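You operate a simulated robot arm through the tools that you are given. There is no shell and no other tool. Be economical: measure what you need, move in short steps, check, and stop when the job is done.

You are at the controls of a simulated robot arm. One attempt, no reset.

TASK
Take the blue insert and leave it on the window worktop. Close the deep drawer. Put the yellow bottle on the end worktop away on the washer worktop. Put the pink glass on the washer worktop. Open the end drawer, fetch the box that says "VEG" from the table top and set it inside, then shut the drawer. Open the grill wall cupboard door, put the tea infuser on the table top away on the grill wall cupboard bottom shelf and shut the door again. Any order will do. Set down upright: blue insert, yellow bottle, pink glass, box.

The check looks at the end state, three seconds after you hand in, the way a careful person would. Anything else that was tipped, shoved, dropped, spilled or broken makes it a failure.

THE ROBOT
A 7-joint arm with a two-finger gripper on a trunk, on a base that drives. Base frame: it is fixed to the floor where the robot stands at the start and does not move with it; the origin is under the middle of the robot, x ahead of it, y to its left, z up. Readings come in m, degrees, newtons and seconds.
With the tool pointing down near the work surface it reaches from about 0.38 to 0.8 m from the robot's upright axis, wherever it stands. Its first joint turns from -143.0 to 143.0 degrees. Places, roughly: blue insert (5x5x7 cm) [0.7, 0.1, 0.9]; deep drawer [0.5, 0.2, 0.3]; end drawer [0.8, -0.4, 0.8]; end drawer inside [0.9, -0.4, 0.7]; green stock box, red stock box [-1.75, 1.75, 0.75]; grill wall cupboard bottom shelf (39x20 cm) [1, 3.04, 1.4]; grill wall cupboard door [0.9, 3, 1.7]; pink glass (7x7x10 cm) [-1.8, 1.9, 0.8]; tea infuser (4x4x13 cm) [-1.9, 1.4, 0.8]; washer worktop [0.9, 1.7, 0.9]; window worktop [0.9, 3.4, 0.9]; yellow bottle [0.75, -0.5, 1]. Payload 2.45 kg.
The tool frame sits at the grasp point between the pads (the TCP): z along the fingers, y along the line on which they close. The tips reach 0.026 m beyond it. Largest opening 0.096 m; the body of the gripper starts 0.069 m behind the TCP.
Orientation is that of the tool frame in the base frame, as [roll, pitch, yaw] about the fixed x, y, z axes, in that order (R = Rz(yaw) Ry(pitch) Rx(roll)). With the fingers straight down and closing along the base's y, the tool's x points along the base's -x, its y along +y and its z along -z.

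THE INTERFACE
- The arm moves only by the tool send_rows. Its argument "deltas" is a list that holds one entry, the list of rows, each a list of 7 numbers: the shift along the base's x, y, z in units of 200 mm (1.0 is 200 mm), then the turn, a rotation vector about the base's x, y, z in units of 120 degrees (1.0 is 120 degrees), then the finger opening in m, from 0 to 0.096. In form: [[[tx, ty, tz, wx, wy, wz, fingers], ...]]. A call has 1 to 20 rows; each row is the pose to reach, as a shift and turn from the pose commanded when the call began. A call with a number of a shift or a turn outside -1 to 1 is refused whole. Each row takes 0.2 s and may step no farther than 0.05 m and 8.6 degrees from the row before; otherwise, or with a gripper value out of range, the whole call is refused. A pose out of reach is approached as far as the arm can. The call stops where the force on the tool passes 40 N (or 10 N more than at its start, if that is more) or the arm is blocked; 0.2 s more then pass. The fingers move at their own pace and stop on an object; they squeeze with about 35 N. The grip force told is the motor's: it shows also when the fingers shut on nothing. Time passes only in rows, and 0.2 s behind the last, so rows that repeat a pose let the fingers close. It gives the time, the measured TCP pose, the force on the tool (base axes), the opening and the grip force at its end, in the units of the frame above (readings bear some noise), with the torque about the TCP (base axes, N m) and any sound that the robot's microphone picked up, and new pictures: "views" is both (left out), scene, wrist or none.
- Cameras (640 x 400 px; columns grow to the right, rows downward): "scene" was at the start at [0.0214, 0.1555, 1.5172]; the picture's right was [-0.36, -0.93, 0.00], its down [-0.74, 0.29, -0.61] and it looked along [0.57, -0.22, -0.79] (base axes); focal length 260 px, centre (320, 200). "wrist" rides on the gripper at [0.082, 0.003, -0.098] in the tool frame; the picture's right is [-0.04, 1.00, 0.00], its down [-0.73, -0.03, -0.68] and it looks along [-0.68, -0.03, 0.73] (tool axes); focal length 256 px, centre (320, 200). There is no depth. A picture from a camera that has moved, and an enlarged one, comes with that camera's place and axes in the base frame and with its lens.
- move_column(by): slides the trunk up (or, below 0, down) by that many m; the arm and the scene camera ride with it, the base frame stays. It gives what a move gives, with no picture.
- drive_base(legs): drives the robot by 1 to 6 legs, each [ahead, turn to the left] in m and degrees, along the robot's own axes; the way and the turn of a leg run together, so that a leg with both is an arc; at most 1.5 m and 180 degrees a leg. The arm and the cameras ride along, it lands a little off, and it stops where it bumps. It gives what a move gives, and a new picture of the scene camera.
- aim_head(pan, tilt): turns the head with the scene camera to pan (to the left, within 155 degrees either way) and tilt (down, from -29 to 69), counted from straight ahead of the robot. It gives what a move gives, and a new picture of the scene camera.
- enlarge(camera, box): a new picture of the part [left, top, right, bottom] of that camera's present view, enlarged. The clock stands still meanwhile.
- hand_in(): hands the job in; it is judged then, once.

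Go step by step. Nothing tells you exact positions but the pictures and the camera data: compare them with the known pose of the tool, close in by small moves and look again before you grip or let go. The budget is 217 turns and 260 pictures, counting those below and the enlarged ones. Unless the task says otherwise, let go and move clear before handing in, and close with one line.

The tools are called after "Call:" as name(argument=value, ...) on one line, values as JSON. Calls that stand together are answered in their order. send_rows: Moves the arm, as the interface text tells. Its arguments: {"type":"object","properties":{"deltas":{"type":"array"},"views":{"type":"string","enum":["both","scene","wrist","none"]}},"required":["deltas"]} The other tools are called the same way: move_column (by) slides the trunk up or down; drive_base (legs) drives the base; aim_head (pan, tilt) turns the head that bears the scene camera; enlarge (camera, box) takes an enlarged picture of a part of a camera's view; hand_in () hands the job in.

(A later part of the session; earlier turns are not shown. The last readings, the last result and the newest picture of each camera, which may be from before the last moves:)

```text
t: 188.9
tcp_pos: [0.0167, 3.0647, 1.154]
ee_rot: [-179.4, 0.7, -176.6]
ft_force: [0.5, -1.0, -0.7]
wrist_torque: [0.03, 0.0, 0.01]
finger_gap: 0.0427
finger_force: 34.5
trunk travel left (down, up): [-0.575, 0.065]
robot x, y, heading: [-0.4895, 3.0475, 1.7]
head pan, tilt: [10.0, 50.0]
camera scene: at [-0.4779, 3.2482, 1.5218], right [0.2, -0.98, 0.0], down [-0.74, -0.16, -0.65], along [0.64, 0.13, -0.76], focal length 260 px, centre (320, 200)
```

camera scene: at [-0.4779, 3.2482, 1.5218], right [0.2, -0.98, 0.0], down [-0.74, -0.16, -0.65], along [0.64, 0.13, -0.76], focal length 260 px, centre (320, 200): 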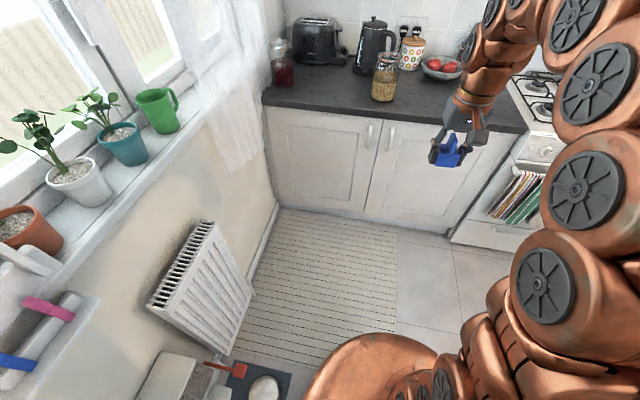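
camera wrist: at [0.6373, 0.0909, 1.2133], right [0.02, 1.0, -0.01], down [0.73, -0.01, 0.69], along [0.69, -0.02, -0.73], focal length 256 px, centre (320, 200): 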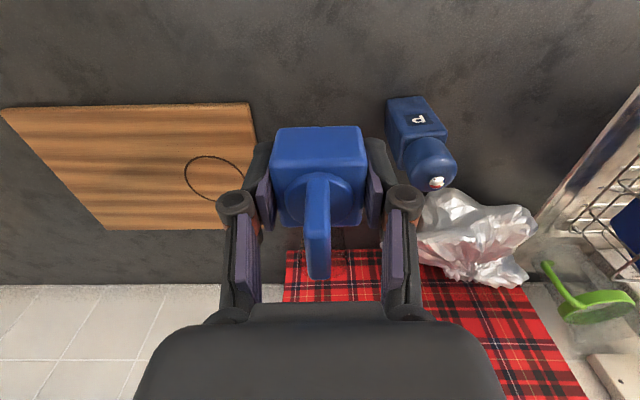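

A free spot is near (0.70, 2.98), front of the window worktop. Driving closer.

Call:
drive_base(legs=[[0.5, -1.5]])

Call:
send_rows(deltas=[[[0.2, -0.05, 0, 0, 0, 0, 0.03], [0.4, -0.12, 0, 0, 0, 0, 0.03], [0.6, -0.2, 0, 0, 0, 0, 0.03], [0.8, -0.3, -0.1, 0, 0, 0, 0.03], [0.9, -0.4, -0.3, 0, 0, 0, 0.03]]])

```text
t: 191.9
tcp_pos: [0.527, 3.0585, 1.1488]
ee_rot: [-179.6, 0.3, -178.2]
ft_force: [0.0, -0.9, -0.1]
wrist_torque: [-0.02, -0.02, -0.02]
finger_gap: 0.0427
finger_force: 35.7
trunk travel left (down, up): [-0.575, 0.065]
robot x, y, heading: [0.0111, 3.0551, 0.4]
head pan, tilt: [10.0, 50.0]
camera scene: at [0.0391, 3.2523, 1.5244], right [0.18, -0.98, 0.0], down [-0.75, -0.14, -0.64], along [0.63, 0.12, -0.77], focal length 260 px, centre (320, 200)
```

scene: 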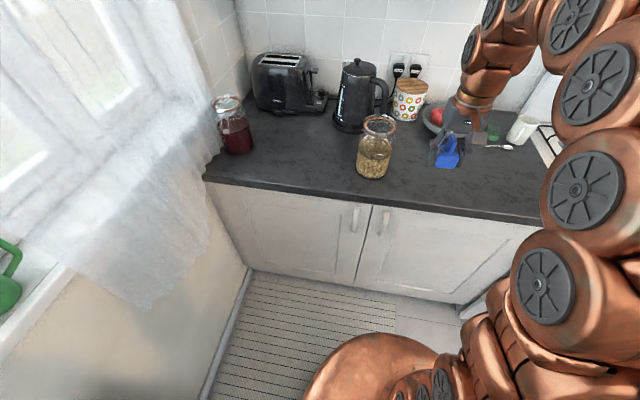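

```text
t: 193.1
tcp_pos: [0.705, 2.9766, 1.0832]
ee_rot: [-179.7, 0.1, -178.2]
ft_force: [0.2, 0.1, 0.4]
wrist_torque: [-0.03, -0.02, -0.01]
finger_gap: 0.0425
finger_force: 35.5
trunk travel left (down, up): [-0.575, 0.065]
robot x, y, heading: [0.0113, 3.0572, 0.4]
head pan, tilt: [10.0, 50.0]
camera scene: at [0.0392, 3.2525, 1.5243], right [0.18, -0.98, 0.0], down [-0.75, -0.14, -0.64], along [0.63, 0.12, -0.77], focal length 260 px, centre (320, 200)
camera wrist: at [0.6237, 2.9793, 1.1818], right [0.01, 1.0, -0.01], down [0.73, 0.0, 0.68], along [0.68, -0.01, -0.73], focal length 256 px, centre (320, 200)
```

scene: 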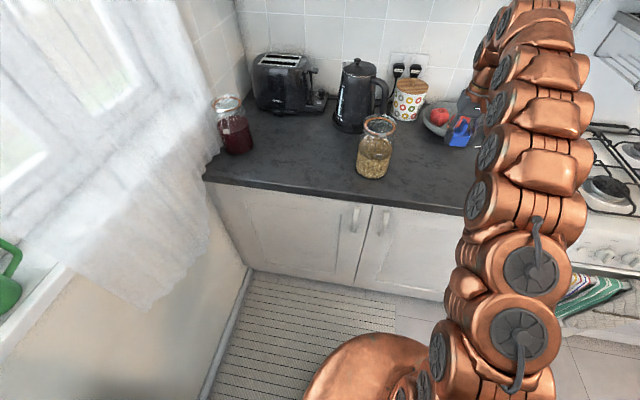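
wrist: 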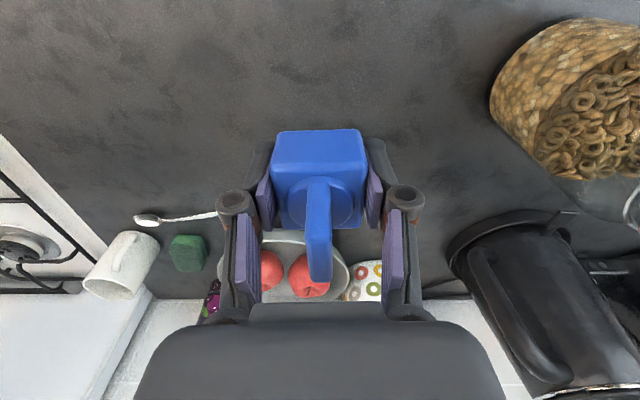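

Clear spot. Lowering to the grasp height.

Call:
send_rows(deltas=[[[0, 0, -0.2, 0, 0, 0, 0.03], [0, 0, -0.4, 0, 0, 0, 0.03], [0, 0, -0.6, 0, 0, 0, 0.03], [0, 0, -0.68, 0, 0, 0, 0.03], [0, 0, -0.72, 0, 0, 0, 0.03], [0, 0, -0.745, 0, 0, 0, 0.03]]], views="wrist")

```text
t: 194.5
tcp_pos: [0.706, 2.9756, 0.9383]
ee_rot: [-179.7, 0.2, -178.2]
ft_force: [0.6, 0.0, 0.1]
wrist_torque: [0.02, 0.01, -0.01]
finger_gap: 0.0426
finger_force: 34.6
trunk travel left (down, up): [-0.575, 0.065]
robot x, y, heading: [0.0163, 3.0577, 0.2]
head pan, tilt: [10.0, 50.0]
camera wrist: at [0.6249, 2.9778, 1.0362], right [0.01, 1.0, -0.01], down [0.73, 0.0, 0.68], along [0.68, -0.01, -0.73], focal length 256 px, centre (320, 200)
```

wrist: 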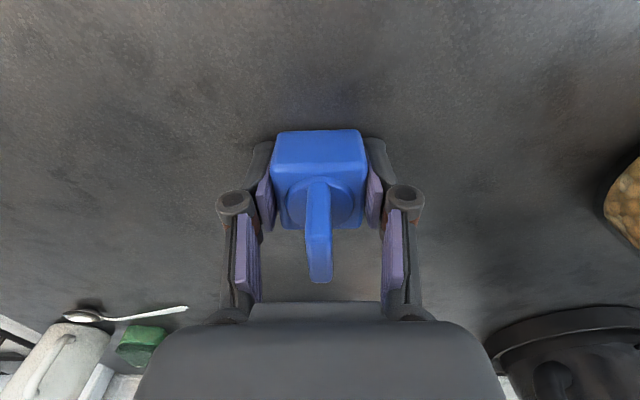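

Just about touching. A few more millimetres until contact, then release and rise.

Call:
send_rows(deltas=[[[0, 0, -0.015, 0, 0, 0, 0.03], [0, 0, -0.025, 0, 0, 0, 0.03], [0, 0, -0.03, 0, 0, 0, 0.03]]], views="none")

Call:
send_rows(deltas=[[[0, 0, 0.005, 0, 0, 0, 0.05], [0, 0, 0.005, 0, 0, 0, 0.075], [0, 0, 0.005, 0, 0, 0, 0.09], [0, 0, 0.005, 0, 0, 0, 0.09], [0, 0, 0.1, 0, 0, 0, 0.09], [0, 0, 0.3, 0, 0, 0, 0.09], [0, 0, 0.5, 0, 0, 0, 0.09], [0, 0, 0.7, 0, 0, 0, 0.09], [0, 0, 0.9, 0, 0, 0, 0.09], [-0.2, 0, 1, 0, 0, 0, 0.09], [-0.4, 0, 1, 0, 0, 0, 0.09], [-0.6, 0, 1, 0, 0, 0, 0.09], [-0.8, 0, 1, 0, 0, 0, 0.09], [-1, 0, 1, 0, 0, 0, 0.09]]])

```text
t: 195.3
tcp_pos: [0.7072, 2.9755, 0.9356]
ee_rot: [-179.6, 0.7, -178.3]
ft_force: [2.1, -5.2, 23.6]
wrist_torque: [0.55, 0.21, 0.08]
finger_gap: 0.0427
finger_force: 34.4
trunk travel left (down, up): [-0.575, 0.065]
robot x, y, heading: [0.0125, 3.0584, 0.3]
head pan, tilt: [10.0, 50.0]
```

```text
t: 198.3
tcp_pos: [0.5084, 2.977, 1.1322]
ee_rot: [-179.7, 0.2, -178.2]
ft_force: [0.7, 0.5, 0.1]
wrist_torque: [0.02, 0.08, 0.02]
finger_gap: 0.0901
finger_force: 0.0
trunk travel left (down, up): [-0.575, 0.065]
robot x, y, heading: [0.0115, 3.0602, 0.5]
head pan, tilt: [10.0, 50.0]
camera scene: at [0.0396, 3.2524, 1.5244], right [0.18, -0.98, 0.0], down [-0.75, -0.14, -0.64], along [0.63, 0.12, -0.77], focal length 260 px, centre (320, 200)
camera wrist: at [0.4271, 2.9787, 1.2308], right [0.01, 1.0, -0.01], down [0.73, 0.0, 0.68], along [0.68, -0.01, -0.73], focal length 256 px, centre (320, 200)
```

scene: 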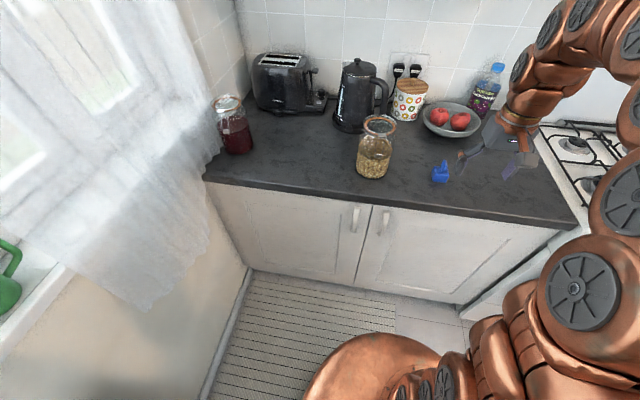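
wrist: 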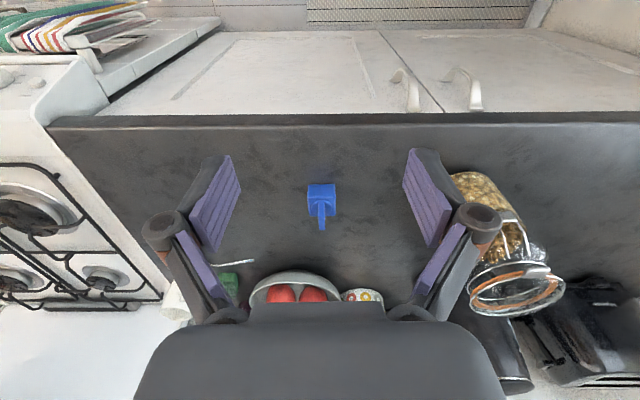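

The insert stands on the window worktop. Now I'll look up at the grill wall cupboard; backing a little first.

Call:
drive_base(legs=[[-0.3, 0]])

Call:
aim_head(pan=0, tilt=0)

```text
t: 200.3
tcp_pos: [0.2082, 2.9742, 1.1314]
ee_rot: [-179.8, 0.3, -178.4]
ft_force: [1.5, 0.0, 0.0]
wrist_torque: [0.03, 0.01, -0.01]
finger_gap: 0.0901
finger_force: 0.1
trunk travel left (down, up): [-0.575, 0.065]
robot x, y, heading: [-0.2815, 3.0554, -0.1]
head pan, tilt: [10.0, 50.0]
camera scene: at [-0.2747, 3.2509, 1.5226], right [0.18, -0.98, 0.0], down [-0.75, -0.14, -0.65], along [0.64, 0.11, -0.76], focal length 260 px, centre (320, 200)
```

scene: 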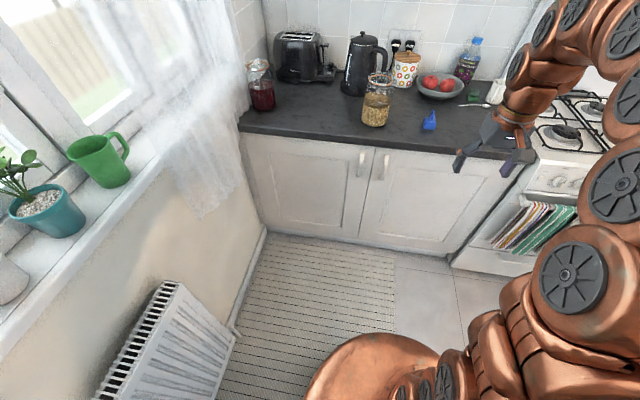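

```text
t: 201.5
tcp_pos: [0.2211, 2.9737, 1.1265]
ee_rot: [-179.7, -0.3, -178.5]
ft_force: [0.0, 0.0, -0.9]
wrist_torque: [0.04, -0.01, 0.05]
finger_gap: 0.09
finger_force: 0.0
trunk travel left (down, up): [-0.575, 0.065]
robot x, y, heading: [-0.2894, 3.0535, 0.1]
head pan, tilt: [0.0, 0.0]
camera scene: at [-0.2614, 3.2376, 1.6005], right [0.0, -1.0, 0.0], down [0.01, 0.0, -1.0], along [1.0, 0.0, 0.01], focal length 260 px, centre (320, 200)
```

scene: 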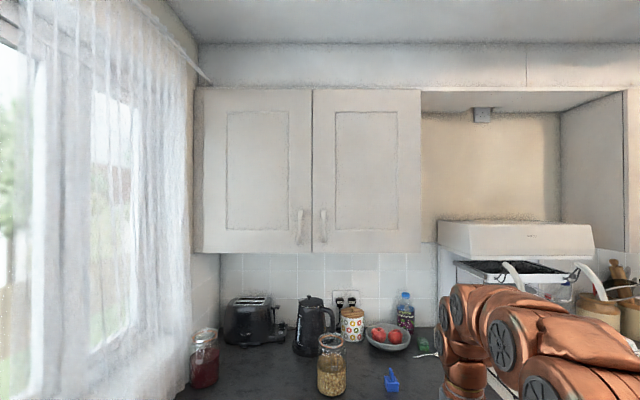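

The right-hand door (handle at its lower left, hinge on the right) is the grill cupboard's: y≈2.78–3.24, handle near (0.86, 3.22, 1.49). I'll raise the trunk and point the tool forward.

Call:
move_column(by=0.06)

Call:
send_rows(deltas=[[[0.1, 0, 0.1, 0, -0.0, 0, 0.06], [0.3, 0.0, 0.2, 0, -0.07, 0, 0.06], [0.5, 0, 0.3, 0, -0.14, 0, 0.06], [0.7, 0, 0.4, 0, -0.21, 0, 0.06], [0.9, 0.0, 0.5, 0, -0.28, 0, 0.06], [1, 0.1, 0.6, 0, -0.35, 0, 0.06], [1, 0.2, 0.7, 0, -0.42, 0, 0.06], [1, 0.3, 0.8, 0, -0.49, 0, 0.06], [1, 0.4, 0.9, 0, -0.56, 0, 0.06], [1, 0.5, 1, 0, -0.63, 0, 0.06], [1, 0.6, 1, 0, -0.7, 0, 0.06], [1, 0.7, 1, 0, -0.75, 0, 0.06]]])

```text
t: 202.5
tcp_pos: [0.2204, 2.9737, 1.187]
ee_rot: [-179.6, -0.4, -178.4]
ft_force: [0.9, 0.3, 0.6]
wrist_torque: [0.0, -0.02, 0.0]
finger_gap: 0.0901
finger_force: 0.1
trunk travel left (down, up): [-0.635, 0.005]
robot x, y, heading: [-0.2834, 3.0618, 0.2]
head pan, tilt: [0.0, 0.0]
```

```text
t: 205.1
tcp_pos: [0.4221, 3.1118, 1.3881]
ee_rot: [-95.5, 88.3, -95.7]
ft_force: [0.1, -0.5, 0.6]
wrist_torque: [-0.03, 0.07, 0.01]
finger_gap: 0.0601
finger_force: 0.1
trunk travel left (down, up): [-0.635, 0.005]
robot x, y, heading: [-0.2856, 3.0552, 0.3]
head pan, tilt: [0.0, 0.0]
camera scene: at [-0.2621, 3.2374, 1.6606], right [0.0, -1.0, 0.0], down [0.01, 0.0, -1.0], along [1.0, 0.0, 0.01], focal length 260 px, centre (320, 200)
camera wrist: at [0.3232, 3.1149, 1.3067], right [0.01, 1.0, 0.01], down [-0.68, 0.0, 0.74], along [0.74, -0.01, 0.68], focal length 256 px, centre (320, 200)
```

scene: 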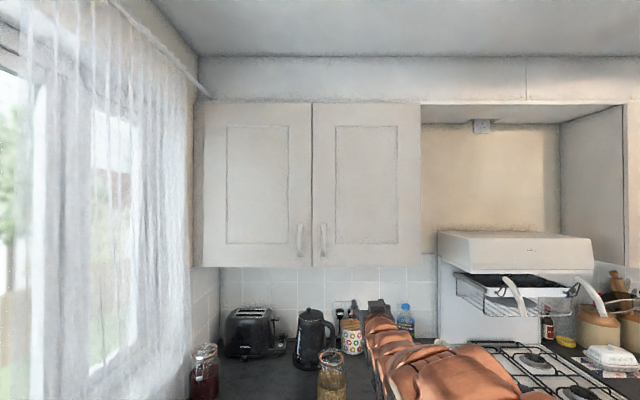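
wrist: 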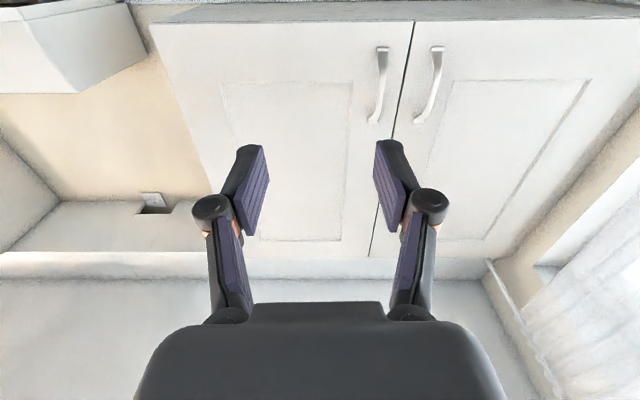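

Handle located at about (0.87, 3.228, 1.495); hinge line y≈2.79. I'll line the gripper up with it, then roll ahead.

Call:
send_rows(deltas=[[[0, 0.2, 0.15, 0, 0, 0, 0.06], [0, 0.4, 0.3, 0, 0, 0, 0.06], [0, 0.58, 0.45, 0, 0, 0, 0.06], [0, 0.58, 0.53, 0, 0, 0, 0.06]]], views="none")

Call:
drive_base(legs=[[0.24, 0]])

Call:
send_rows(deltas=[[[0, 0, 0, 0, 0, 0, 0.06]]], views="wrist")

```text
t: 206.1
tcp_pos: [0.4221, 3.2318, 1.4918]
ee_rot: [-100.7, 88.3, -101.0]
ft_force: [-0.2, 0.1, -0.5]
wrist_torque: [0.0, 0.04, -0.02]
finger_gap: 0.0599
finger_force: 0.2
trunk travel left (down, up): [-0.635, 0.005]
robot x, y, heading: [-0.2849, 3.0553, 0.3]
head pan, tilt: [0.0, 0.0]
```

```text
t: 207.8
tcp_pos: [0.6599, 3.2352, 1.4916]
ee_rot: [-99.9, 88.3, -100.0]
ft_force: [-0.6, -0.7, 0.5]
wrist_torque: [0.01, -0.01, -0.03]
finger_gap: 0.0598
finger_force: 0.1
trunk travel left (down, up): [-0.635, 0.005]
robot x, y, heading: [-0.0462, 3.0565, 0.6]
head pan, tilt: [0.0, 0.0]
camera scene: at [-0.0087, 3.2392, 1.6623], right [0.01, -1.0, 0.0], down [0.0, 0.0, -1.0], along [1.0, 0.01, 0.0], focal length 260 px, centre (320, 200)
```

scene: 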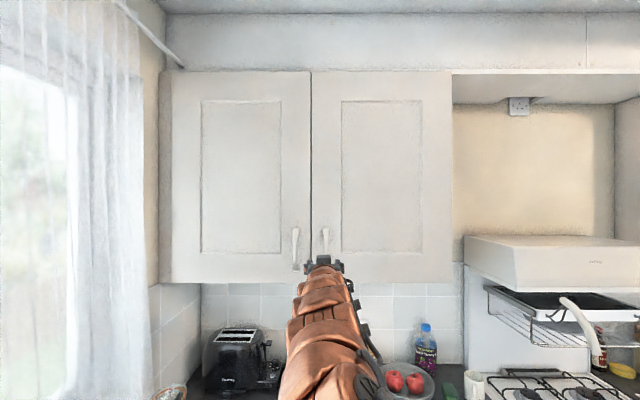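

```text
t: 208.2
tcp_pos: [0.6602, 3.2354, 1.4886]
ee_rot: [-100.2, 88.3, -100.2]
ft_force: [-0.2, 0.6, 0.0]
wrist_torque: [-0.03, 0.0, -0.01]
finger_gap: 0.0601
finger_force: 0.0
trunk travel left (down, up): [-0.635, 0.005]
robot x, y, heading: [-0.051, 3.0571, 0.5]
head pan, tilt: [0.0, 0.0]
camera wrist: at [0.5616, 3.2371, 1.4079], right [0.0, 1.0, 0.01], down [-0.68, -0.01, 0.74], along [0.74, -0.01, 0.68], focal length 256 px, centre (320, 200)
```

wrist: 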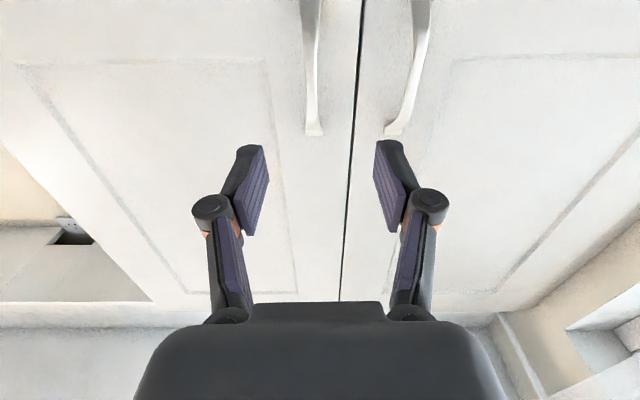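

The handle lines up (y≈3.226). Advancing around it.

Call:
send_rows(deltas=[[[0.2, -0.04, 0, 0, 0, 0, 0.06], [0.4, -0.04, 0, 0, 0, 0, 0.06], [0.6, -0.04, 0, 0, 0, 0, 0.06], [0.8, -0.04, 0, 0, 0, 0, 0.06], [0.9, -0.04, 0, 0, 0, 0, 0.06], [0.97, -0.04, 0, 0, 0, 0, 0.06]]])

```text
t: 209.7
tcp_pos: [0.8478, 3.2282, 1.4953]
ee_rot: [-81.4, 88.3, -81.6]
ft_force: [-26.6, -1.8, 13.8]
wrist_torque: [-0.13, 0.09, -0.18]
finger_gap: 0.0738
finger_force: 10.3
trunk travel left (down, up): [-0.635, 0.005]
robot x, y, heading: [-0.0497, 3.0607, 0.6]
head pan, tilt: [0.0, 0.0]
camera scene: at [-0.0126, 3.2389, 1.6627], right [0.01, -1.0, 0.0], down [0.0, 0.0, -1.0], along [1.0, 0.01, 0.0], focal length 260 px, centre (320, 200)
camera wrist: at [0.7516, 3.2291, 1.4138], right [0.0, 1.0, 0.01], down [-0.68, -0.01, 0.73], along [0.73, -0.01, 0.68], focal length 256 px, centre (320, 200)
```

scene: 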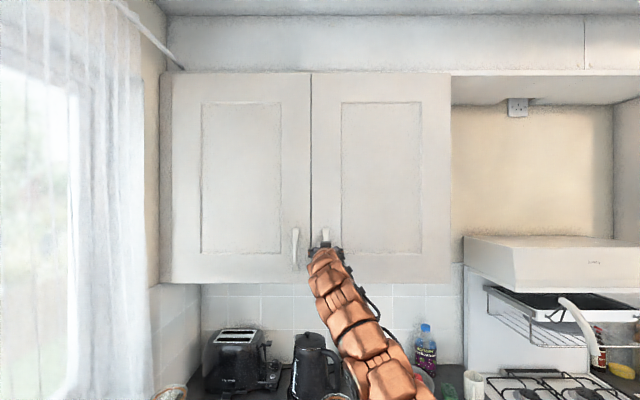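
wrist: 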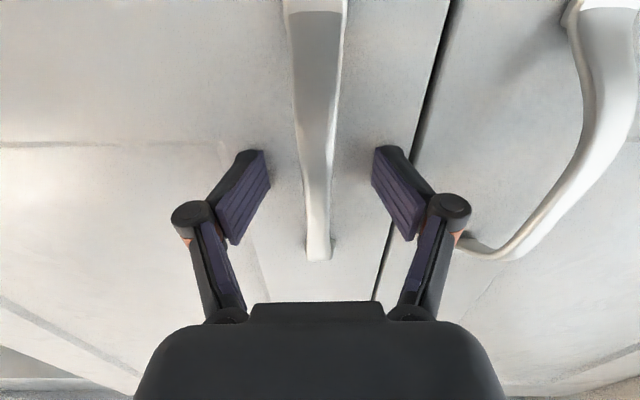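

The fingertips touch the door face with the handle between them. Back off 1 cm and close.

Call:
send_rows(deltas=[[[-0.04, 0, 0, 0, 0, 0, 0.06], [-0.06, 0, 0, 0, 0, 0, 0.05], [-0.06, 0, 0, 0, 0, 0, 0.03], [-0.06, 0, 0, 0, 0, 0, 0.015], [-0.06, 0, 0, 0, 0, 0, 0], [-0.06, 0, 0, 0, 0, 0, 0], [-0.06, 0, 0, 0, 0, 0, 0]]], views="wrist")

```text
t: 211.2
tcp_pos: [0.8405, 3.2273, 1.4892]
ee_rot: [-97.3, 88.4, -97.3]
ft_force: [-11.7, 0.1, 1.8]
wrist_torque: [0.89, -0.07, 0.04]
finger_gap: 0.0085
finger_force: 36.7
trunk travel left (down, up): [-0.635, 0.005]
robot x, y, heading: [-0.0482, 3.0605, 0.3]
head pan, tilt: [0.0, 0.0]
camera wrist: at [0.7425, 3.2283, 1.4088], right [0.0, 1.0, 0.01], down [-0.68, -0.01, 0.74], along [0.74, -0.01, 0.68], focal length 256 px, centre (320, 200)
```

wrist: 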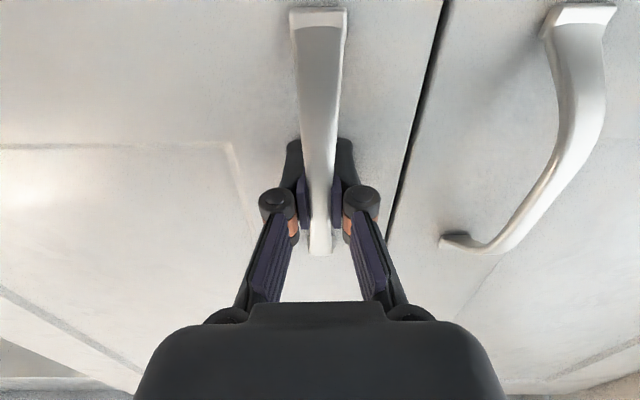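

Handle gripped. Pulling the door along its arc to about 25°.

Call:
send_rows(deltas=[[[-0.095, -0.01, 0, 0, 0, 0.021, 0], [-0.19, -0.023, 0, 0, 0, 0.042, 0], [-0.38, -0.0625, 0, 0, 0, 0.083, 0], [-0.565, -0.119, 0, 0, 0, 0.125, 0], [-0.744, -0.19, 0, 0, 0, 0.167, 0], [-0.916, -0.278, 0, 0, 0, 0.208, 0]]])

```text
t: 211.9
tcp_pos: [0.7948, 3.2211, 1.4877]
ee_rot: [-112.1, 88.4, -106.3]
ft_force: [5.7, -12.0, 16.8]
wrist_torque: [0.78, 0.56, 0.01]
finger_gap: 0.0086
finger_force: 36.4
trunk travel left (down, up): [-0.635, 0.005]
robot x, y, heading: [-0.0451, 3.0567, -0.1]
head pan, tilt: [0.0, 0.0]
stopped in row 3: the force on the tool passed its limit at 65 N (the readings are from after the stop); the commanded pose is now the measured one
camera scene: at [-0.0069, 3.2398, 1.6624], right [0.0, -1.0, 0.0], down [0.0, 0.0, -1.0], along [1.0, 0.0, 0.0], focal length 260 px, centre (320, 200)
camera wrist: at [0.6967, 3.213, 1.4086], right [-0.1, 0.99, 0.01], down [-0.67, -0.08, 0.74], along [0.74, 0.07, 0.67], focal length 256 px, centre (320, 200)
```

scene: 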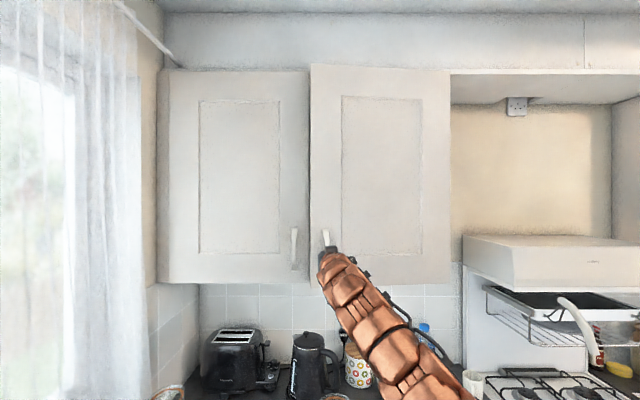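
wrist: 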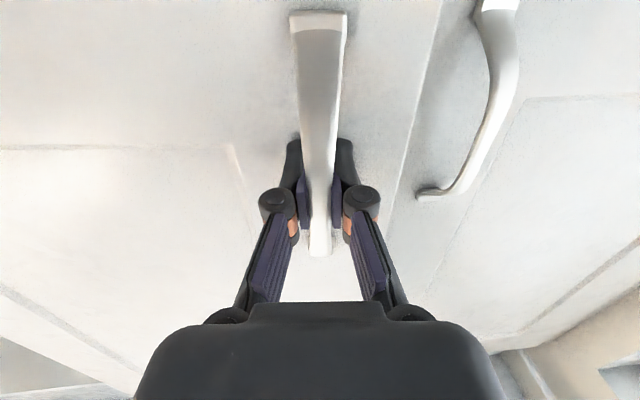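

It opens; the stop was only from speed. Continuing slower.

Call:
send_rows(deltas=[[[-0.05, -0.01, 0, 0, 0, 0.01, 0], [-0.1, -0.022, 0, 0, 0, 0.021, 0], [-0.188, -0.043, 0, 0, 0, 0.042, 0], [-0.28, -0.07, 0, 0, 0, 0.063, 0], [-0.37, -0.101, 0, 0, 0, 0.083, 0], [-0.46, -0.137, 0, 0, 0, 0.104, 0], [-0.55, -0.177, 0, 0, 0, 0.125, 0], [-0.635, -0.22, 0, 0, 0, 0.146, 0], [-0.72, -0.267, 0, 0, 0, 0.167, 0], [-0.8, -0.318, 0, 0, 0, 0.188, 0], [-0.883, -0.372, 0, 0, 0, 0.208, 0], [-0.93, -0.405, 0, 0, 0, 0.22, 0], [-0.975, -0.44, 0, 0, 0, 0.233, 0]]])

```text
t: 212.8
tcp_pos: [0.7518, 3.2127, 1.4872]
ee_rot: [-104.3, 86.0, -94.5]
ft_force: [1.9, -7.0, 18.3]
wrist_torque: [0.86, 0.4, -0.03]
finger_gap: 0.0099
finger_force: 37.4
trunk travel left (down, up): [-0.635, 0.005]
robot x, y, heading: [-0.0468, 3.0608, 0.1]
head pan, tilt: [0.0, 0.0]
stopped in row 4: the force on the tool passed its limit at 85 N (the readings are from after the stop); the commanded pose is now the measured one
camera scene: at [-0.008, 3.2373, 1.6625], right [0.0, -1.0, 0.0], down [0.0, 0.0, -1.0], along [1.0, 0.0, 0.0], focal length 260 px, centre (320, 200)
camera wrist: at [0.6554, 3.1929, 1.4084], right [-0.17, 0.98, -0.03], down [-0.66, -0.09, 0.75], along [0.73, 0.15, 0.67], focal length 256 px, centre (320, 200)
```

scene: 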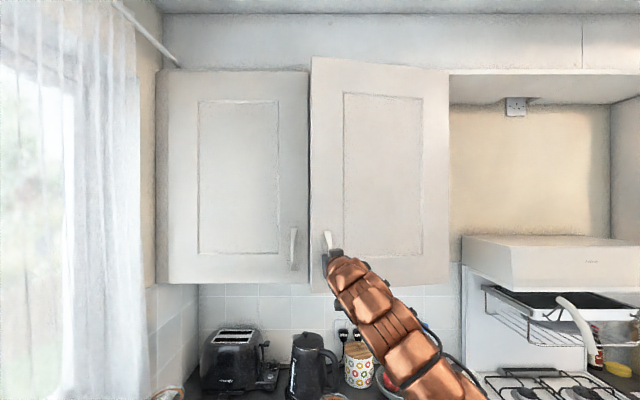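
wrist: 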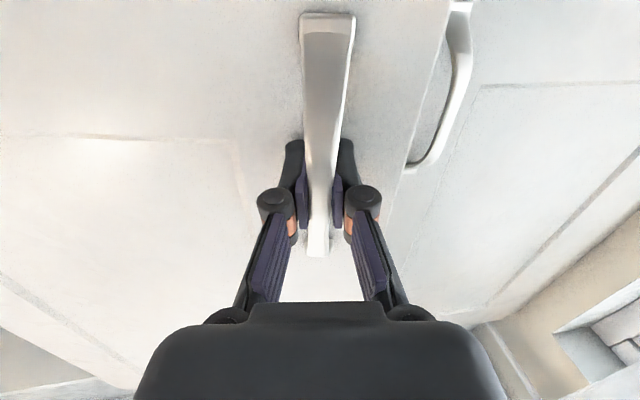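

Still fine, but I'll go much slower to keep the force down.

Call:
send_rows(deltas=[[[-0.03, -0.01, 0, 0, 0, 0.006, 0], [-0.08, -0.025, 0, 0, 0, 0.018, 0], [-0.15, -0.05, 0, 0, 0, 0.034, 0], [-0.22, -0.075, 0, 0, 0, 0.05, 0], [-0.273, -0.098, 0, 0, 0, 0.0625, 0], [-0.325, -0.122, 0, 0, 0, 0.075, 0], [-0.378, -0.147, 0, 0, 0, 0.0875, 0], [-0.43, -0.174, 0, 0, 0, 0.1, 0], [-0.48, -0.203, 0, 0, 0, 0.1125, 0], [-0.53, -0.233, 0, 0, 0, 0.125, 0], [-0.58, -0.263, 0, 0, 0, 0.1375, 0], [-0.63, -0.294, 0, 0, 0, 0.15, 0], [-0.677, -0.328, 0, 0, 0, 0.1625, 0], [-0.723, -0.362, 0, 0, 0, 0.175, 0], [-0.77, -0.397, 0, 0, 0, 0.1875, 0], [-0.815, -0.433, 0, 0, 0, 0.2, 0], [-0.858, -0.472, 0, 0, 0, 0.2125, 0], [-0.9, -0.511, 0, 0, 0, 0.225, 0], [-0.943, -0.55, 0, 0, 0, 0.2375, 0], [-0.985, -0.59, 0, 0, 0, 0.25, 0]]])

```text
t: 213.1
tcp_pos: [0.7476, 3.2102, 1.4881]
ee_rot: [-102.9, 84.6, -93.6]
ft_force: [-0.2, -5.8, 10.5]
wrist_torque: [0.76, 0.87, -0.04]
finger_gap: 0.0102
finger_force: 37.3
trunk travel left (down, up): [-0.635, 0.005]
robot x, y, heading: [-0.0546, 3.0585, -0.1]
head pan, tilt: [0.0, 0.0]
stopped in row 1: the force on the tool passed its limit at 65 N (the readings are from after the stop); the commanded pose is now the measured one
camera scene: at [-0.0075, 3.2367, 1.6624], right [0.0, -1.0, 0.0], down [0.0, 0.0, -1.0], along [1.0, 0.0, 0.0], focal length 260 px, centre (320, 200)
camera wrist: at [0.6511, 3.1904, 1.4088], right [-0.16, 0.99, -0.05], down [-0.66, -0.07, 0.75], along [0.73, 0.16, 0.66], focal length 256 px, centre (320, 200)
```

scene: 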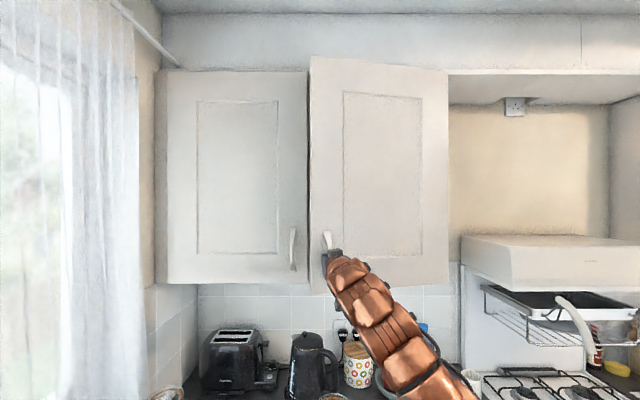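
wrist: 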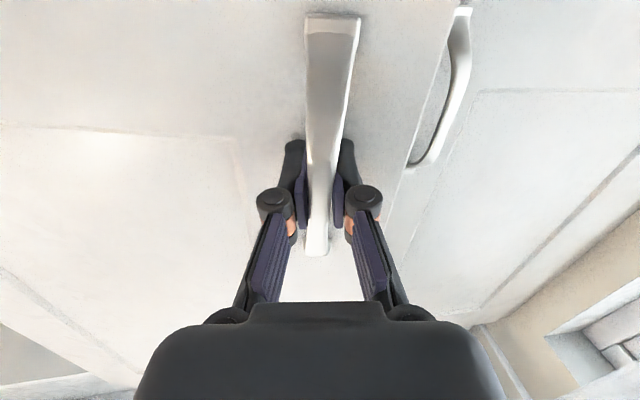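

The grip sits near the handle's sloping upper end, which builds up force. I'll open, drop 3.5 cm to its middle and re-grip.

Call:
send_rows(deltas=[[[0, 0, 0, 0, 0, 0, 0.03], [0, 0, 0, 0, 0, 0, 0.05], [0, 0, 0, 0, 0, 0, 0.05]]], views="none")

Call:
send_rows(deltas=[[[0, 0, -0.06, 0, 0, 0, 0.05], [0, 0, -0.12, 0, 0, 0, 0.05], [0, 0, -0.17, 0, 0, 0, 0.05], [0, 0, -0.17, 0, 0, 0, 0.05]]], views="wrist")

```text
t: 213.9
tcp_pos: [0.7489, 3.2158, 1.4854]
ee_rot: [-104.3, 84.5, -94.6]
ft_force: [0.7, -0.2, -0.2]
wrist_torque: [0.03, -0.01, 0.01]
finger_gap: 0.0501
finger_force: 0.2
trunk travel left (down, up): [-0.635, 0.005]
robot x, y, heading: [-0.0482, 3.0575, -0.0]
head pan, tilt: [0.0, 0.0]
```

```text
t: 214.9
tcp_pos: [0.756, 3.2157, 1.4566]
ee_rot: [-105.7, 84.4, -96.0]
ft_force: [-0.5, -0.3, 0.0]
wrist_torque: [-0.01, -0.01, 0.01]
finger_gap: 0.0502
finger_force: 0.1
out of reach, approached as far as the arm can: row 3, 4
trunk travel left (down, up): [-0.635, 0.005]
robot x, y, heading: [-0.0485, 3.0625, 0.0]
head pan, tilt: [0.0, 0.0]
camera wrist: at [0.6578, 3.1955, 1.3791], right [-0.17, 0.98, -0.05], down [-0.66, -0.07, 0.75], along [0.74, 0.16, 0.66], focal length 256 px, centre (320, 200)
```

wrist: 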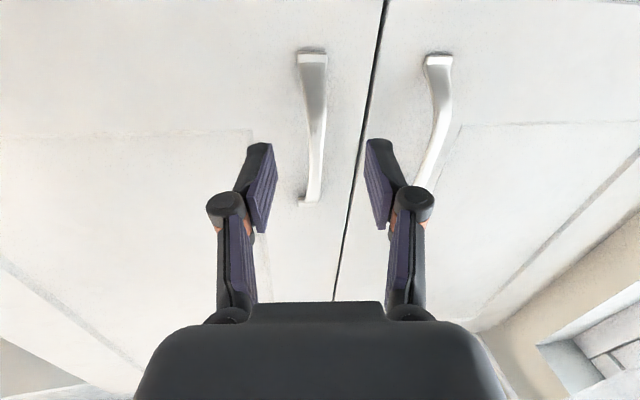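

The door swung shut on release, and the arm was running out of joint range because I was turning the tool. I'll square the tool up again, grip the handle's middle, and pull without turning it.

Call:
send_rows(deltas=[[[-0.1, 0.02, 0.01, 0.01, 0, -0.03, 0.05], [-0.2, 0.04, 0.03, 0.02, 0, -0.06, 0.05], [-0.25, 0.06, 0.05, 0.025, 0, -0.083, 0.05], [-0.25, 0.06, 0.05, 0.025, 0, -0.083, 0.05]]], views="wrist")

```text
t: 215.9
tcp_pos: [0.7236, 3.2358, 1.4835]
ee_rot: [-116.4, 87.4, -116.7]
ft_force: [-0.3, 0.2, -0.3]
wrist_torque: [0.02, -0.01, 0.01]
finger_gap: 0.0501
finger_force: 0.1
out of reach, approached as far as the arm can: row 1, 2, 3, 4
trunk travel left (down, up): [-0.635, 0.005]
robot x, y, heading: [-0.0483, 3.0562, -0.1]
head pan, tilt: [0.0, 0.0]
camera wrist: at [0.6234, 3.2357, 1.4045], right [0.01, 1.0, 0.0], down [-0.66, 0.01, 0.75], along [0.75, 0.0, 0.66], focal length 256 px, centre (320, 200)
```

wrist: 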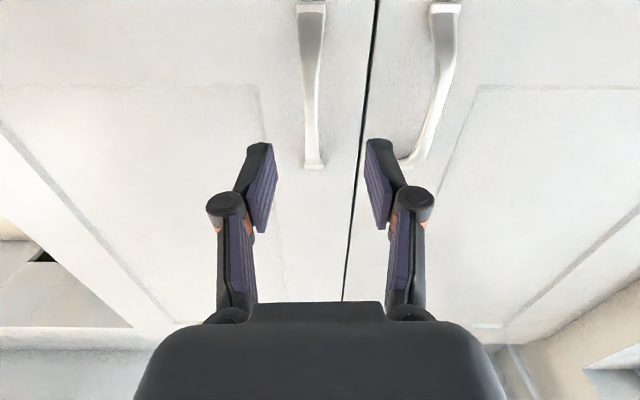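

I'll go forward onto the handle again at mid-height and close; then pull by rolling the base back.

Call:
send_rows(deltas=[[[0.15, -0.04, 0, 0, 0, 0, 0.05], [0.3, -0.05, -0.02, 0, 0, 0, 0.05], [0.45, -0.05, -0.05, 0, 0, 0, 0.05], [0.56, -0.05, -0.08, 0, 0, 0, 0.05], [0.56, -0.05, -0.08, 0, 0, 0, 0.03], [0.56, -0.05, -0.08, 0, 0, 0, 0.01], [0.56, -0.05, -0.08, 0, 0, 0, 0], [0.56, -0.05, -0.08, 0, 0, 0, 0]]], views="wrist")

```text
t: 217.7
tcp_pos: [0.834, 3.2264, 1.4676]
ee_rot: [-115.9, 87.3, -116.1]
ft_force: [-0.1, 4.0, -0.1]
wrist_torque: [0.87, 0.05, 0.03]
finger_gap: 0.0091
finger_force: 36.6
trunk travel left (down, up): [-0.635, 0.005]
robot x, y, heading: [-0.0485, 3.0573, 0.0]
head pan, tilt: [0.0, 0.0]
camera wrist: at [0.735, 3.2274, 1.3878], right [0.0, 1.0, 0.0], down [-0.66, 0.0, 0.75], along [0.75, 0.0, 0.66], focal length 256 px, centre (320, 200)
```

wrist: 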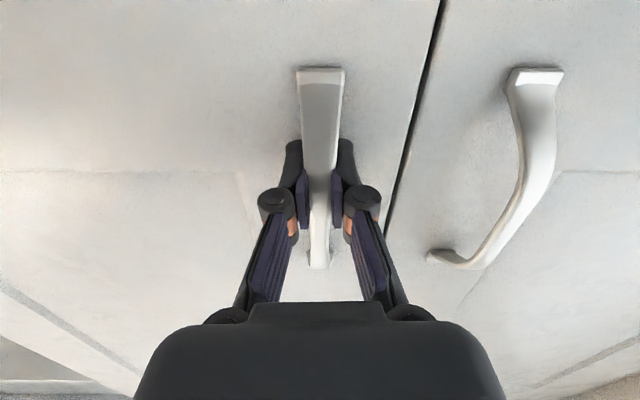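

Call:
drive_base(legs=[[-0.09, -1.2], [-0.09, -2.6]])

```text
t: 219.5
tcp_pos: [0.6603, 3.1723, 1.4719]
ee_rot: [-108.0, 87.6, -112.1]
ft_force: [-7.5, 14.0, 19.7]
wrist_torque: [0.92, -0.02, -0.05]
finger_gap: 0.0092
finger_force: 36.4
trunk travel left (down, up): [-0.635, 0.005]
robot x, y, heading: [-0.2253, 3.0682, -3.8]
head pan, tilt: [0.0, 0.0]
camera scene: at [-0.1923, 3.2432, 1.6607], right [-0.07, -1.0, 0.0], down [0.01, 0.0, -1.0], along [1.0, -0.07, 0.01], focal length 260 px, centre (320, 200)
```

scene: 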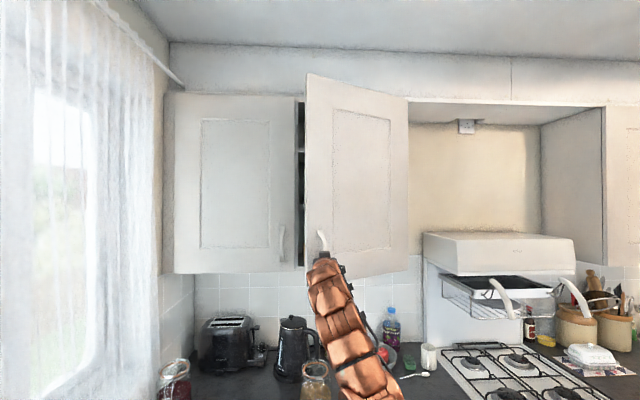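

Working well: the door is at about 25°. Continuing in the same way.

Call:
drive_base(legs=[[-0.045, -2.5], [-0.045, -2.8], [-0.035, -3.3], [-0.035, -3.7]])

```text
t: 220.2
tcp_pos: [0.6856, 3.1844, 1.4677]
ee_rot: [-64.7, 88.5, -66.9]
ft_force: [-12.2, 20.7, 42.6]
wrist_torque: [1.03, -0.68, -0.01]
finger_gap: 0.0091
finger_force: 36.6
trunk travel left (down, up): [-0.635, 0.005]
robot x, y, heading: [-0.2262, 3.0627, -3.6]
head pan, tilt: [0.0, 0.0]
stopped in leg 1: the force on the tool passed its limit at 48 N (the readings are from after the stop); the commanded pose is now the measured one
camera scene: at [-0.1976, 3.244, 1.6608], right [-0.06, -1.0, 0.0], down [0.01, 0.0, -1.0], along [1.0, -0.06, 0.01], focal length 260 px, centre (320, 200)
```

scene: 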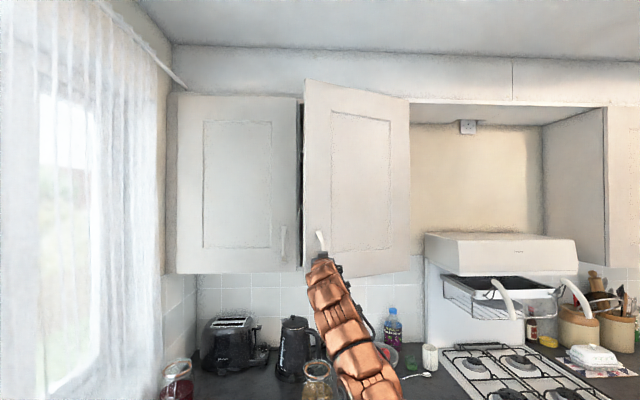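

I'll relieve the vertical load with a small arm move, then go on.

Call:
send_rows(deltas=[[[0, 0, 0.03, 0, 0, 0, 0], [-0.02, 0.0, 0.06, 0, 0, 0, 0], [-0.05, 0.0, 0.06, 0, 0, 0, 0], [-0.08, 0, 0.06, 0, 0, 0, 0]]], views="wrist")

```text
t: 221.2
tcp_pos: [0.6759, 3.1809, 1.4685]
ee_rot: [-110.9, 88.5, -113.7]
ft_force: [-11.9, 25.7, 19.8]
wrist_torque: [1.15, 0.03, 0.3]
finger_gap: 0.0091
finger_force: 36.3
trunk travel left (down, up): [-0.635, 0.005]
robot x, y, heading: [-0.2275, 3.0649, -3.3]
head pan, tilt: [0.0, 0.0]
camera wrist: at [0.5776, 3.1862, 1.3879], right [0.05, 1.0, 0.02], down [-0.67, 0.02, 0.74], along [0.74, -0.05, 0.67], focal length 256 px, centre (320, 200)
```

wrist: 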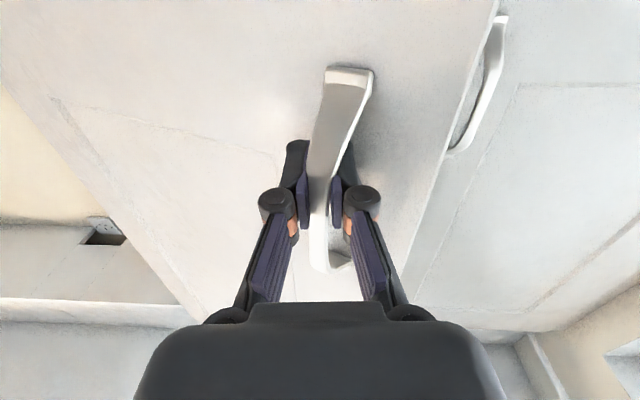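

The handle pushes the tool outward, so I'll follow a slightly larger radius, now using the arm.

Call:
send_rows(deltas=[[[-0.018, 0.037, 0, 0, 0, 0, 0], [-0.06, 0.02, 0, 0, 0, 0, 0], [-0.13, -0.02, 0, 0, 0, 0, 0], [-0.2, -0.067, 0, 0, 0, 0, 0], [-0.265, -0.11, 0, 0, 0, 0, 0], [-0.33, -0.155, 0, 0, 0, 0, 0], [-0.395, -0.2, 0, 0, 0, 0, 0], [-0.455, -0.25, 0, 0, 0, 0, 0], [-0.515, -0.305, 0, 0, 0, 0, 0], [-0.573, -0.357, 0, 0, 0, 0, 0], [-0.627, -0.415, 0, 0, 0, 0, 0], [-0.68, -0.472, 0, 0, 0, 0, 0], [-0.734, -0.53, 0, 0, 0, 0, 0]]])

```text
t: 223.7
tcp_pos: [0.5812, 3.11, 1.4783]
ee_rot: [-124.2, 88.3, -125.6]
ft_force: [-21.8, 24.3, 25.0]
wrist_torque: [1.08, -0.91, -0.03]
finger_gap: 0.0089
finger_force: 36.3
out of reach, approached as far as the arm can: row 9, 10, 11, 12
trunk travel left (down, up): [-0.635, 0.005]
robot x, y, heading: [-0.2277, 3.0683, -3.5]
head pan, tilt: [0.0, 0.0]
stopped in row 12: the force on the tool passed its limit at 53 N (the readings are from after the stop); the commanded pose is now the measured one
camera scene: at [-0.1975, 3.2454, 1.6615], right [-0.06, -1.0, 0.0], down [0.01, 0.0, -1.0], along [1.0, -0.06, 0.01], focal length 260 px, centre (320, 200)
camera wrist: at [0.4818, 3.1144, 1.3981], right [0.02, 1.0, 0.02], down [-0.67, 0.0, 0.74], along [0.74, -0.03, 0.67], focal length 256 px, centre (320, 200)
```

scene: 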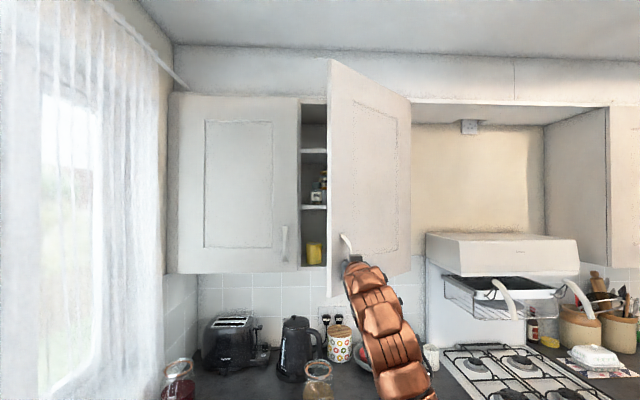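
wrist: 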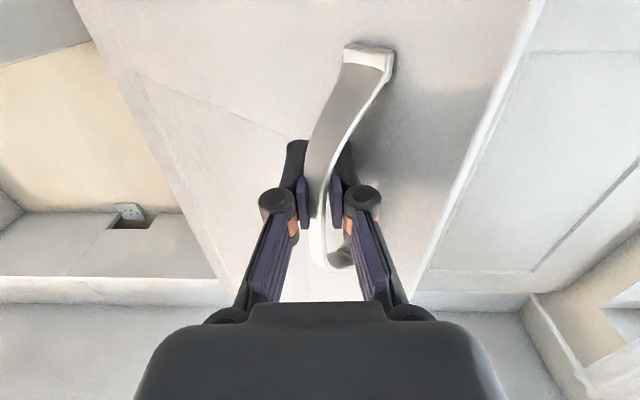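

The door is about 42° open. I'll release and see whether it stays.

Call:
send_rows(deltas=[[[0, 0, 0, 0, 0, 0, 0.03], [0, 0, 0, 0, 0, 0, 0.06], [0, 0, 0, 0, 0, 0, 0.08], [0, 0, 0, 0, 0, 0, 0.08], [0, 0, 0, 0, 0, 0, 0.08]]])

```text
t: 224.9
tcp_pos: [0.5868, 3.101, 1.469]
ee_rot: [-143.0, 87.7, -145.1]
ft_force: [-0.2, 0.1, -0.4]
wrist_torque: [-0.01, -0.03, -0.01]
finger_gap: 0.0799
finger_force: 0.1
trunk travel left (down, up): [-0.635, 0.005]
robot x, y, heading: [-0.2295, 3.0638, -3.5]
head pan, tilt: [0.0, 0.0]
camera scene: at [-0.1923, 3.2421, 1.6606], right [-0.06, -1.0, 0.0], down [0.01, 0.0, -1.0], along [1.0, -0.06, 0.01], focal length 260 px, centre (320, 200)
camera wrist: at [0.4868, 3.1054, 1.3917], right [0.04, 1.0, 0.02], down [-0.66, 0.01, 0.75], along [0.75, -0.04, 0.66], focal length 256 px, centre (320, 200)
```

scene: 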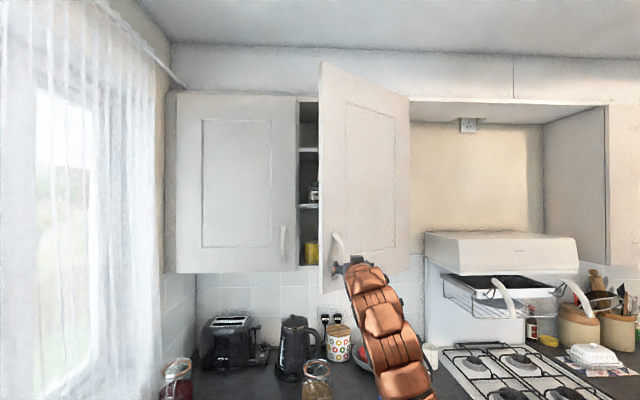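
wrist: 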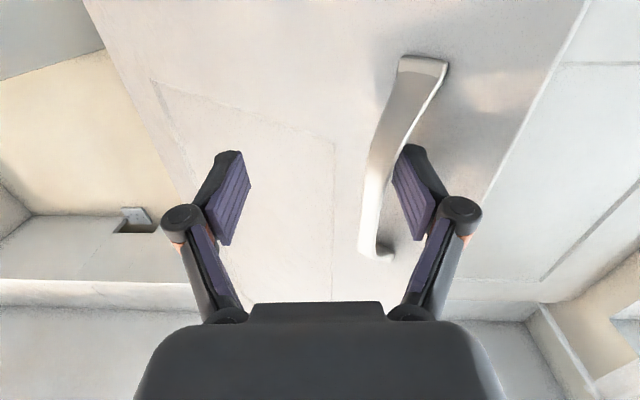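

Call:
send_rows(deltas=[[[0, 0, 0, 0, 0, 0, 0.096], [0, 0, 0, 0, 0, 0, 0.096], [0, 0, 0, 0, 0, 0, 0.096], [0, 0, 0, 0, 0, 0, 0.096], [0, 0, 0, 0, 0, 0, 0.096], [0, 0, 0, 0, 0, 0, 0.096]]])

```text
t: 226.3
tcp_pos: [0.5865, 3.1007, 1.4686]
ee_rot: [-142.8, 87.8, -144.8]
ft_force: [0.1, 0.6, 1.3]
wrist_torque: [0.01, -0.01, 0.01]
finger_gap: 0.096
finger_force: 0.1
trunk travel left (down, up): [-0.635, 0.005]
robot x, y, heading: [-0.2272, 3.0635, -3.8]
head pan, tilt: [0.0, 0.0]
camera scene: at [-0.1923, 3.2421, 1.6606], right [-0.06, -1.0, 0.0], down [0.01, 0.0, -1.0], along [1.0, -0.06, 0.01], focal length 260 px, centre (320, 200)
camera wrist: at [0.4868, 3.1056, 1.3918], right [0.04, 1.0, 0.02], down [-0.66, 0.01, 0.75], along [0.75, -0.04, 0.66], focal length 256 px, centre (320, 200)
```

scene: 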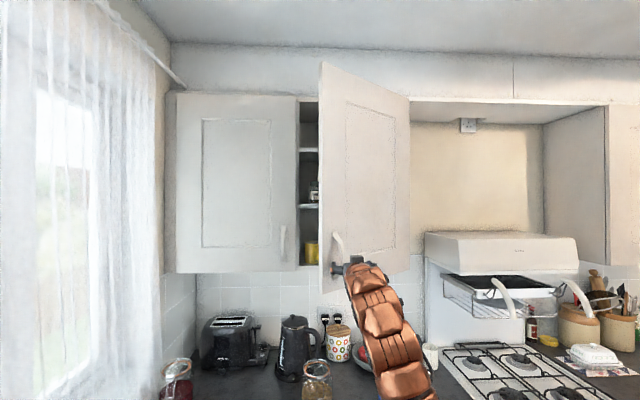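
wrist: 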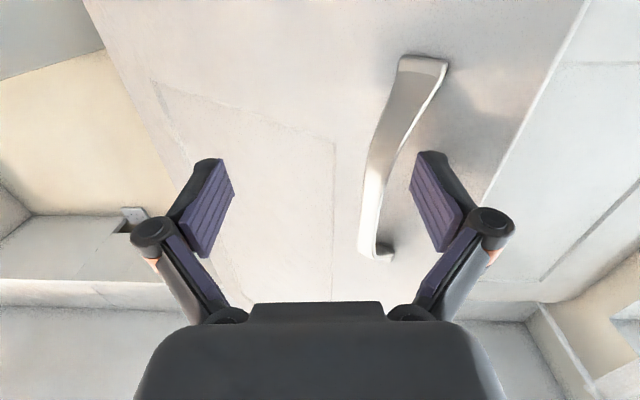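

The door stays put. I'll back out, move left of the door edge, and push it further open from the inside.

Call:
drive_base(legs=[[-0.13, 0]])

Call:
send_rows(deltas=[[[0.0, 0.2, 0, 0, 0, 0, 0.03], [0.05, 0.4, 0, 0, 0, 0, 0], [0.1, 0.6, 0, 0, 0, 0, 0], [0.1, 0.8, 0, 0, 0, 0, 0], [0.1, 1, 0, 0, 0, 0, 0]]])

```text
t: 227.6
tcp_pos: [0.4543, 3.1071, 1.469]
ee_rot: [-143.1, 87.9, -145.1]
ft_force: [-0.1, 0.1, -0.5]
wrist_torque: [0.02, 0.0, 0.0]
finger_gap: 0.096
finger_force: 0.1
trunk travel left (down, up): [-0.635, 0.005]
robot x, y, heading: [-0.3586, 3.0731, -3.3]
head pan, tilt: [0.0, 0.0]
camera scene: at [-0.3245, 3.2501, 1.6606], right [-0.06, -1.0, 0.0], down [0.01, 0.0, -1.0], along [1.0, -0.06, 0.01], focal length 260 px, centre (320, 200)
```

scene: 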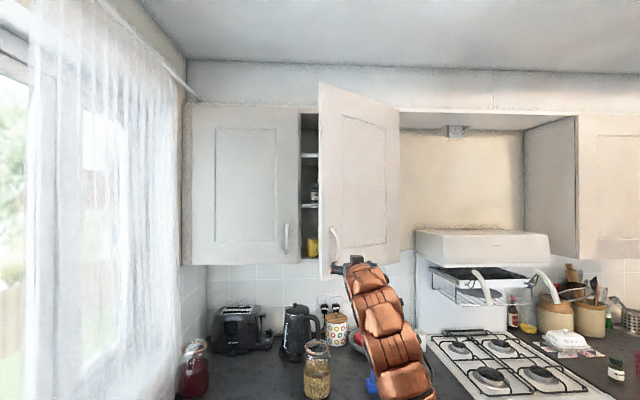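

```text
t: 228.8
tcp_pos: [0.4892, 3.3028, 1.462]
ee_rot: [-152.9, 87.4, -155.1]
ft_force: [0.2, -0.2, 0.8]
wrist_torque: [0.0, 0.01, 0.0]
finger_gap: 0.0
finger_force: 12.7
trunk travel left (down, up): [-0.635, 0.005]
robot x, y, heading: [-0.3621, 3.0768, -3.7]
head pan, tilt: [0.0, 0.0]
camera scene: at [-0.3248, 3.2499, 1.6606], right [-0.06, -1.0, 0.0], down [0.01, 0.0, -1.0], along [1.0, -0.06, 0.01], focal length 260 px, centre (320, 200)
camera wrist: at [0.3872, 3.3089, 1.3858], right [0.04, 1.0, 0.02], down [-0.65, 0.01, 0.76], along [0.76, -0.04, 0.65], focal length 256 px, centre (320, 200)
```

scene: 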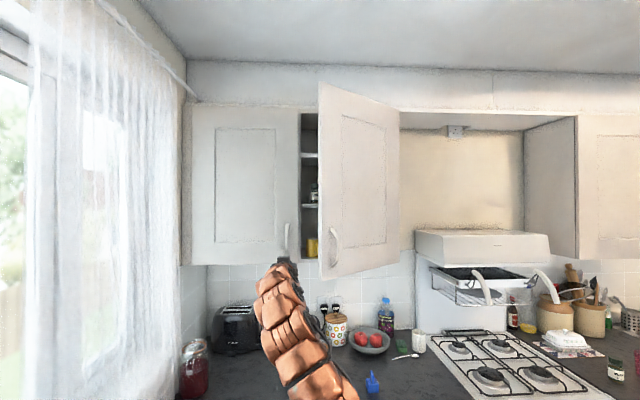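
wrist: 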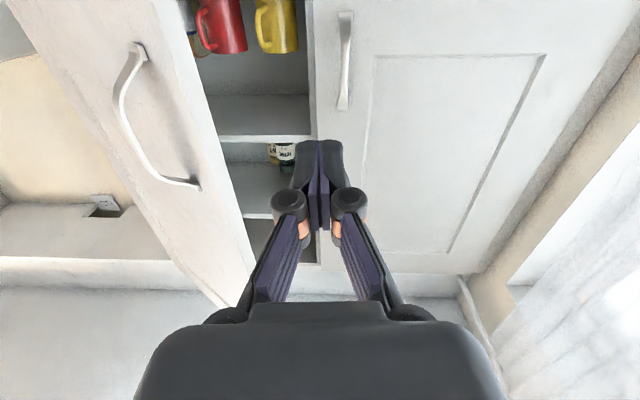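

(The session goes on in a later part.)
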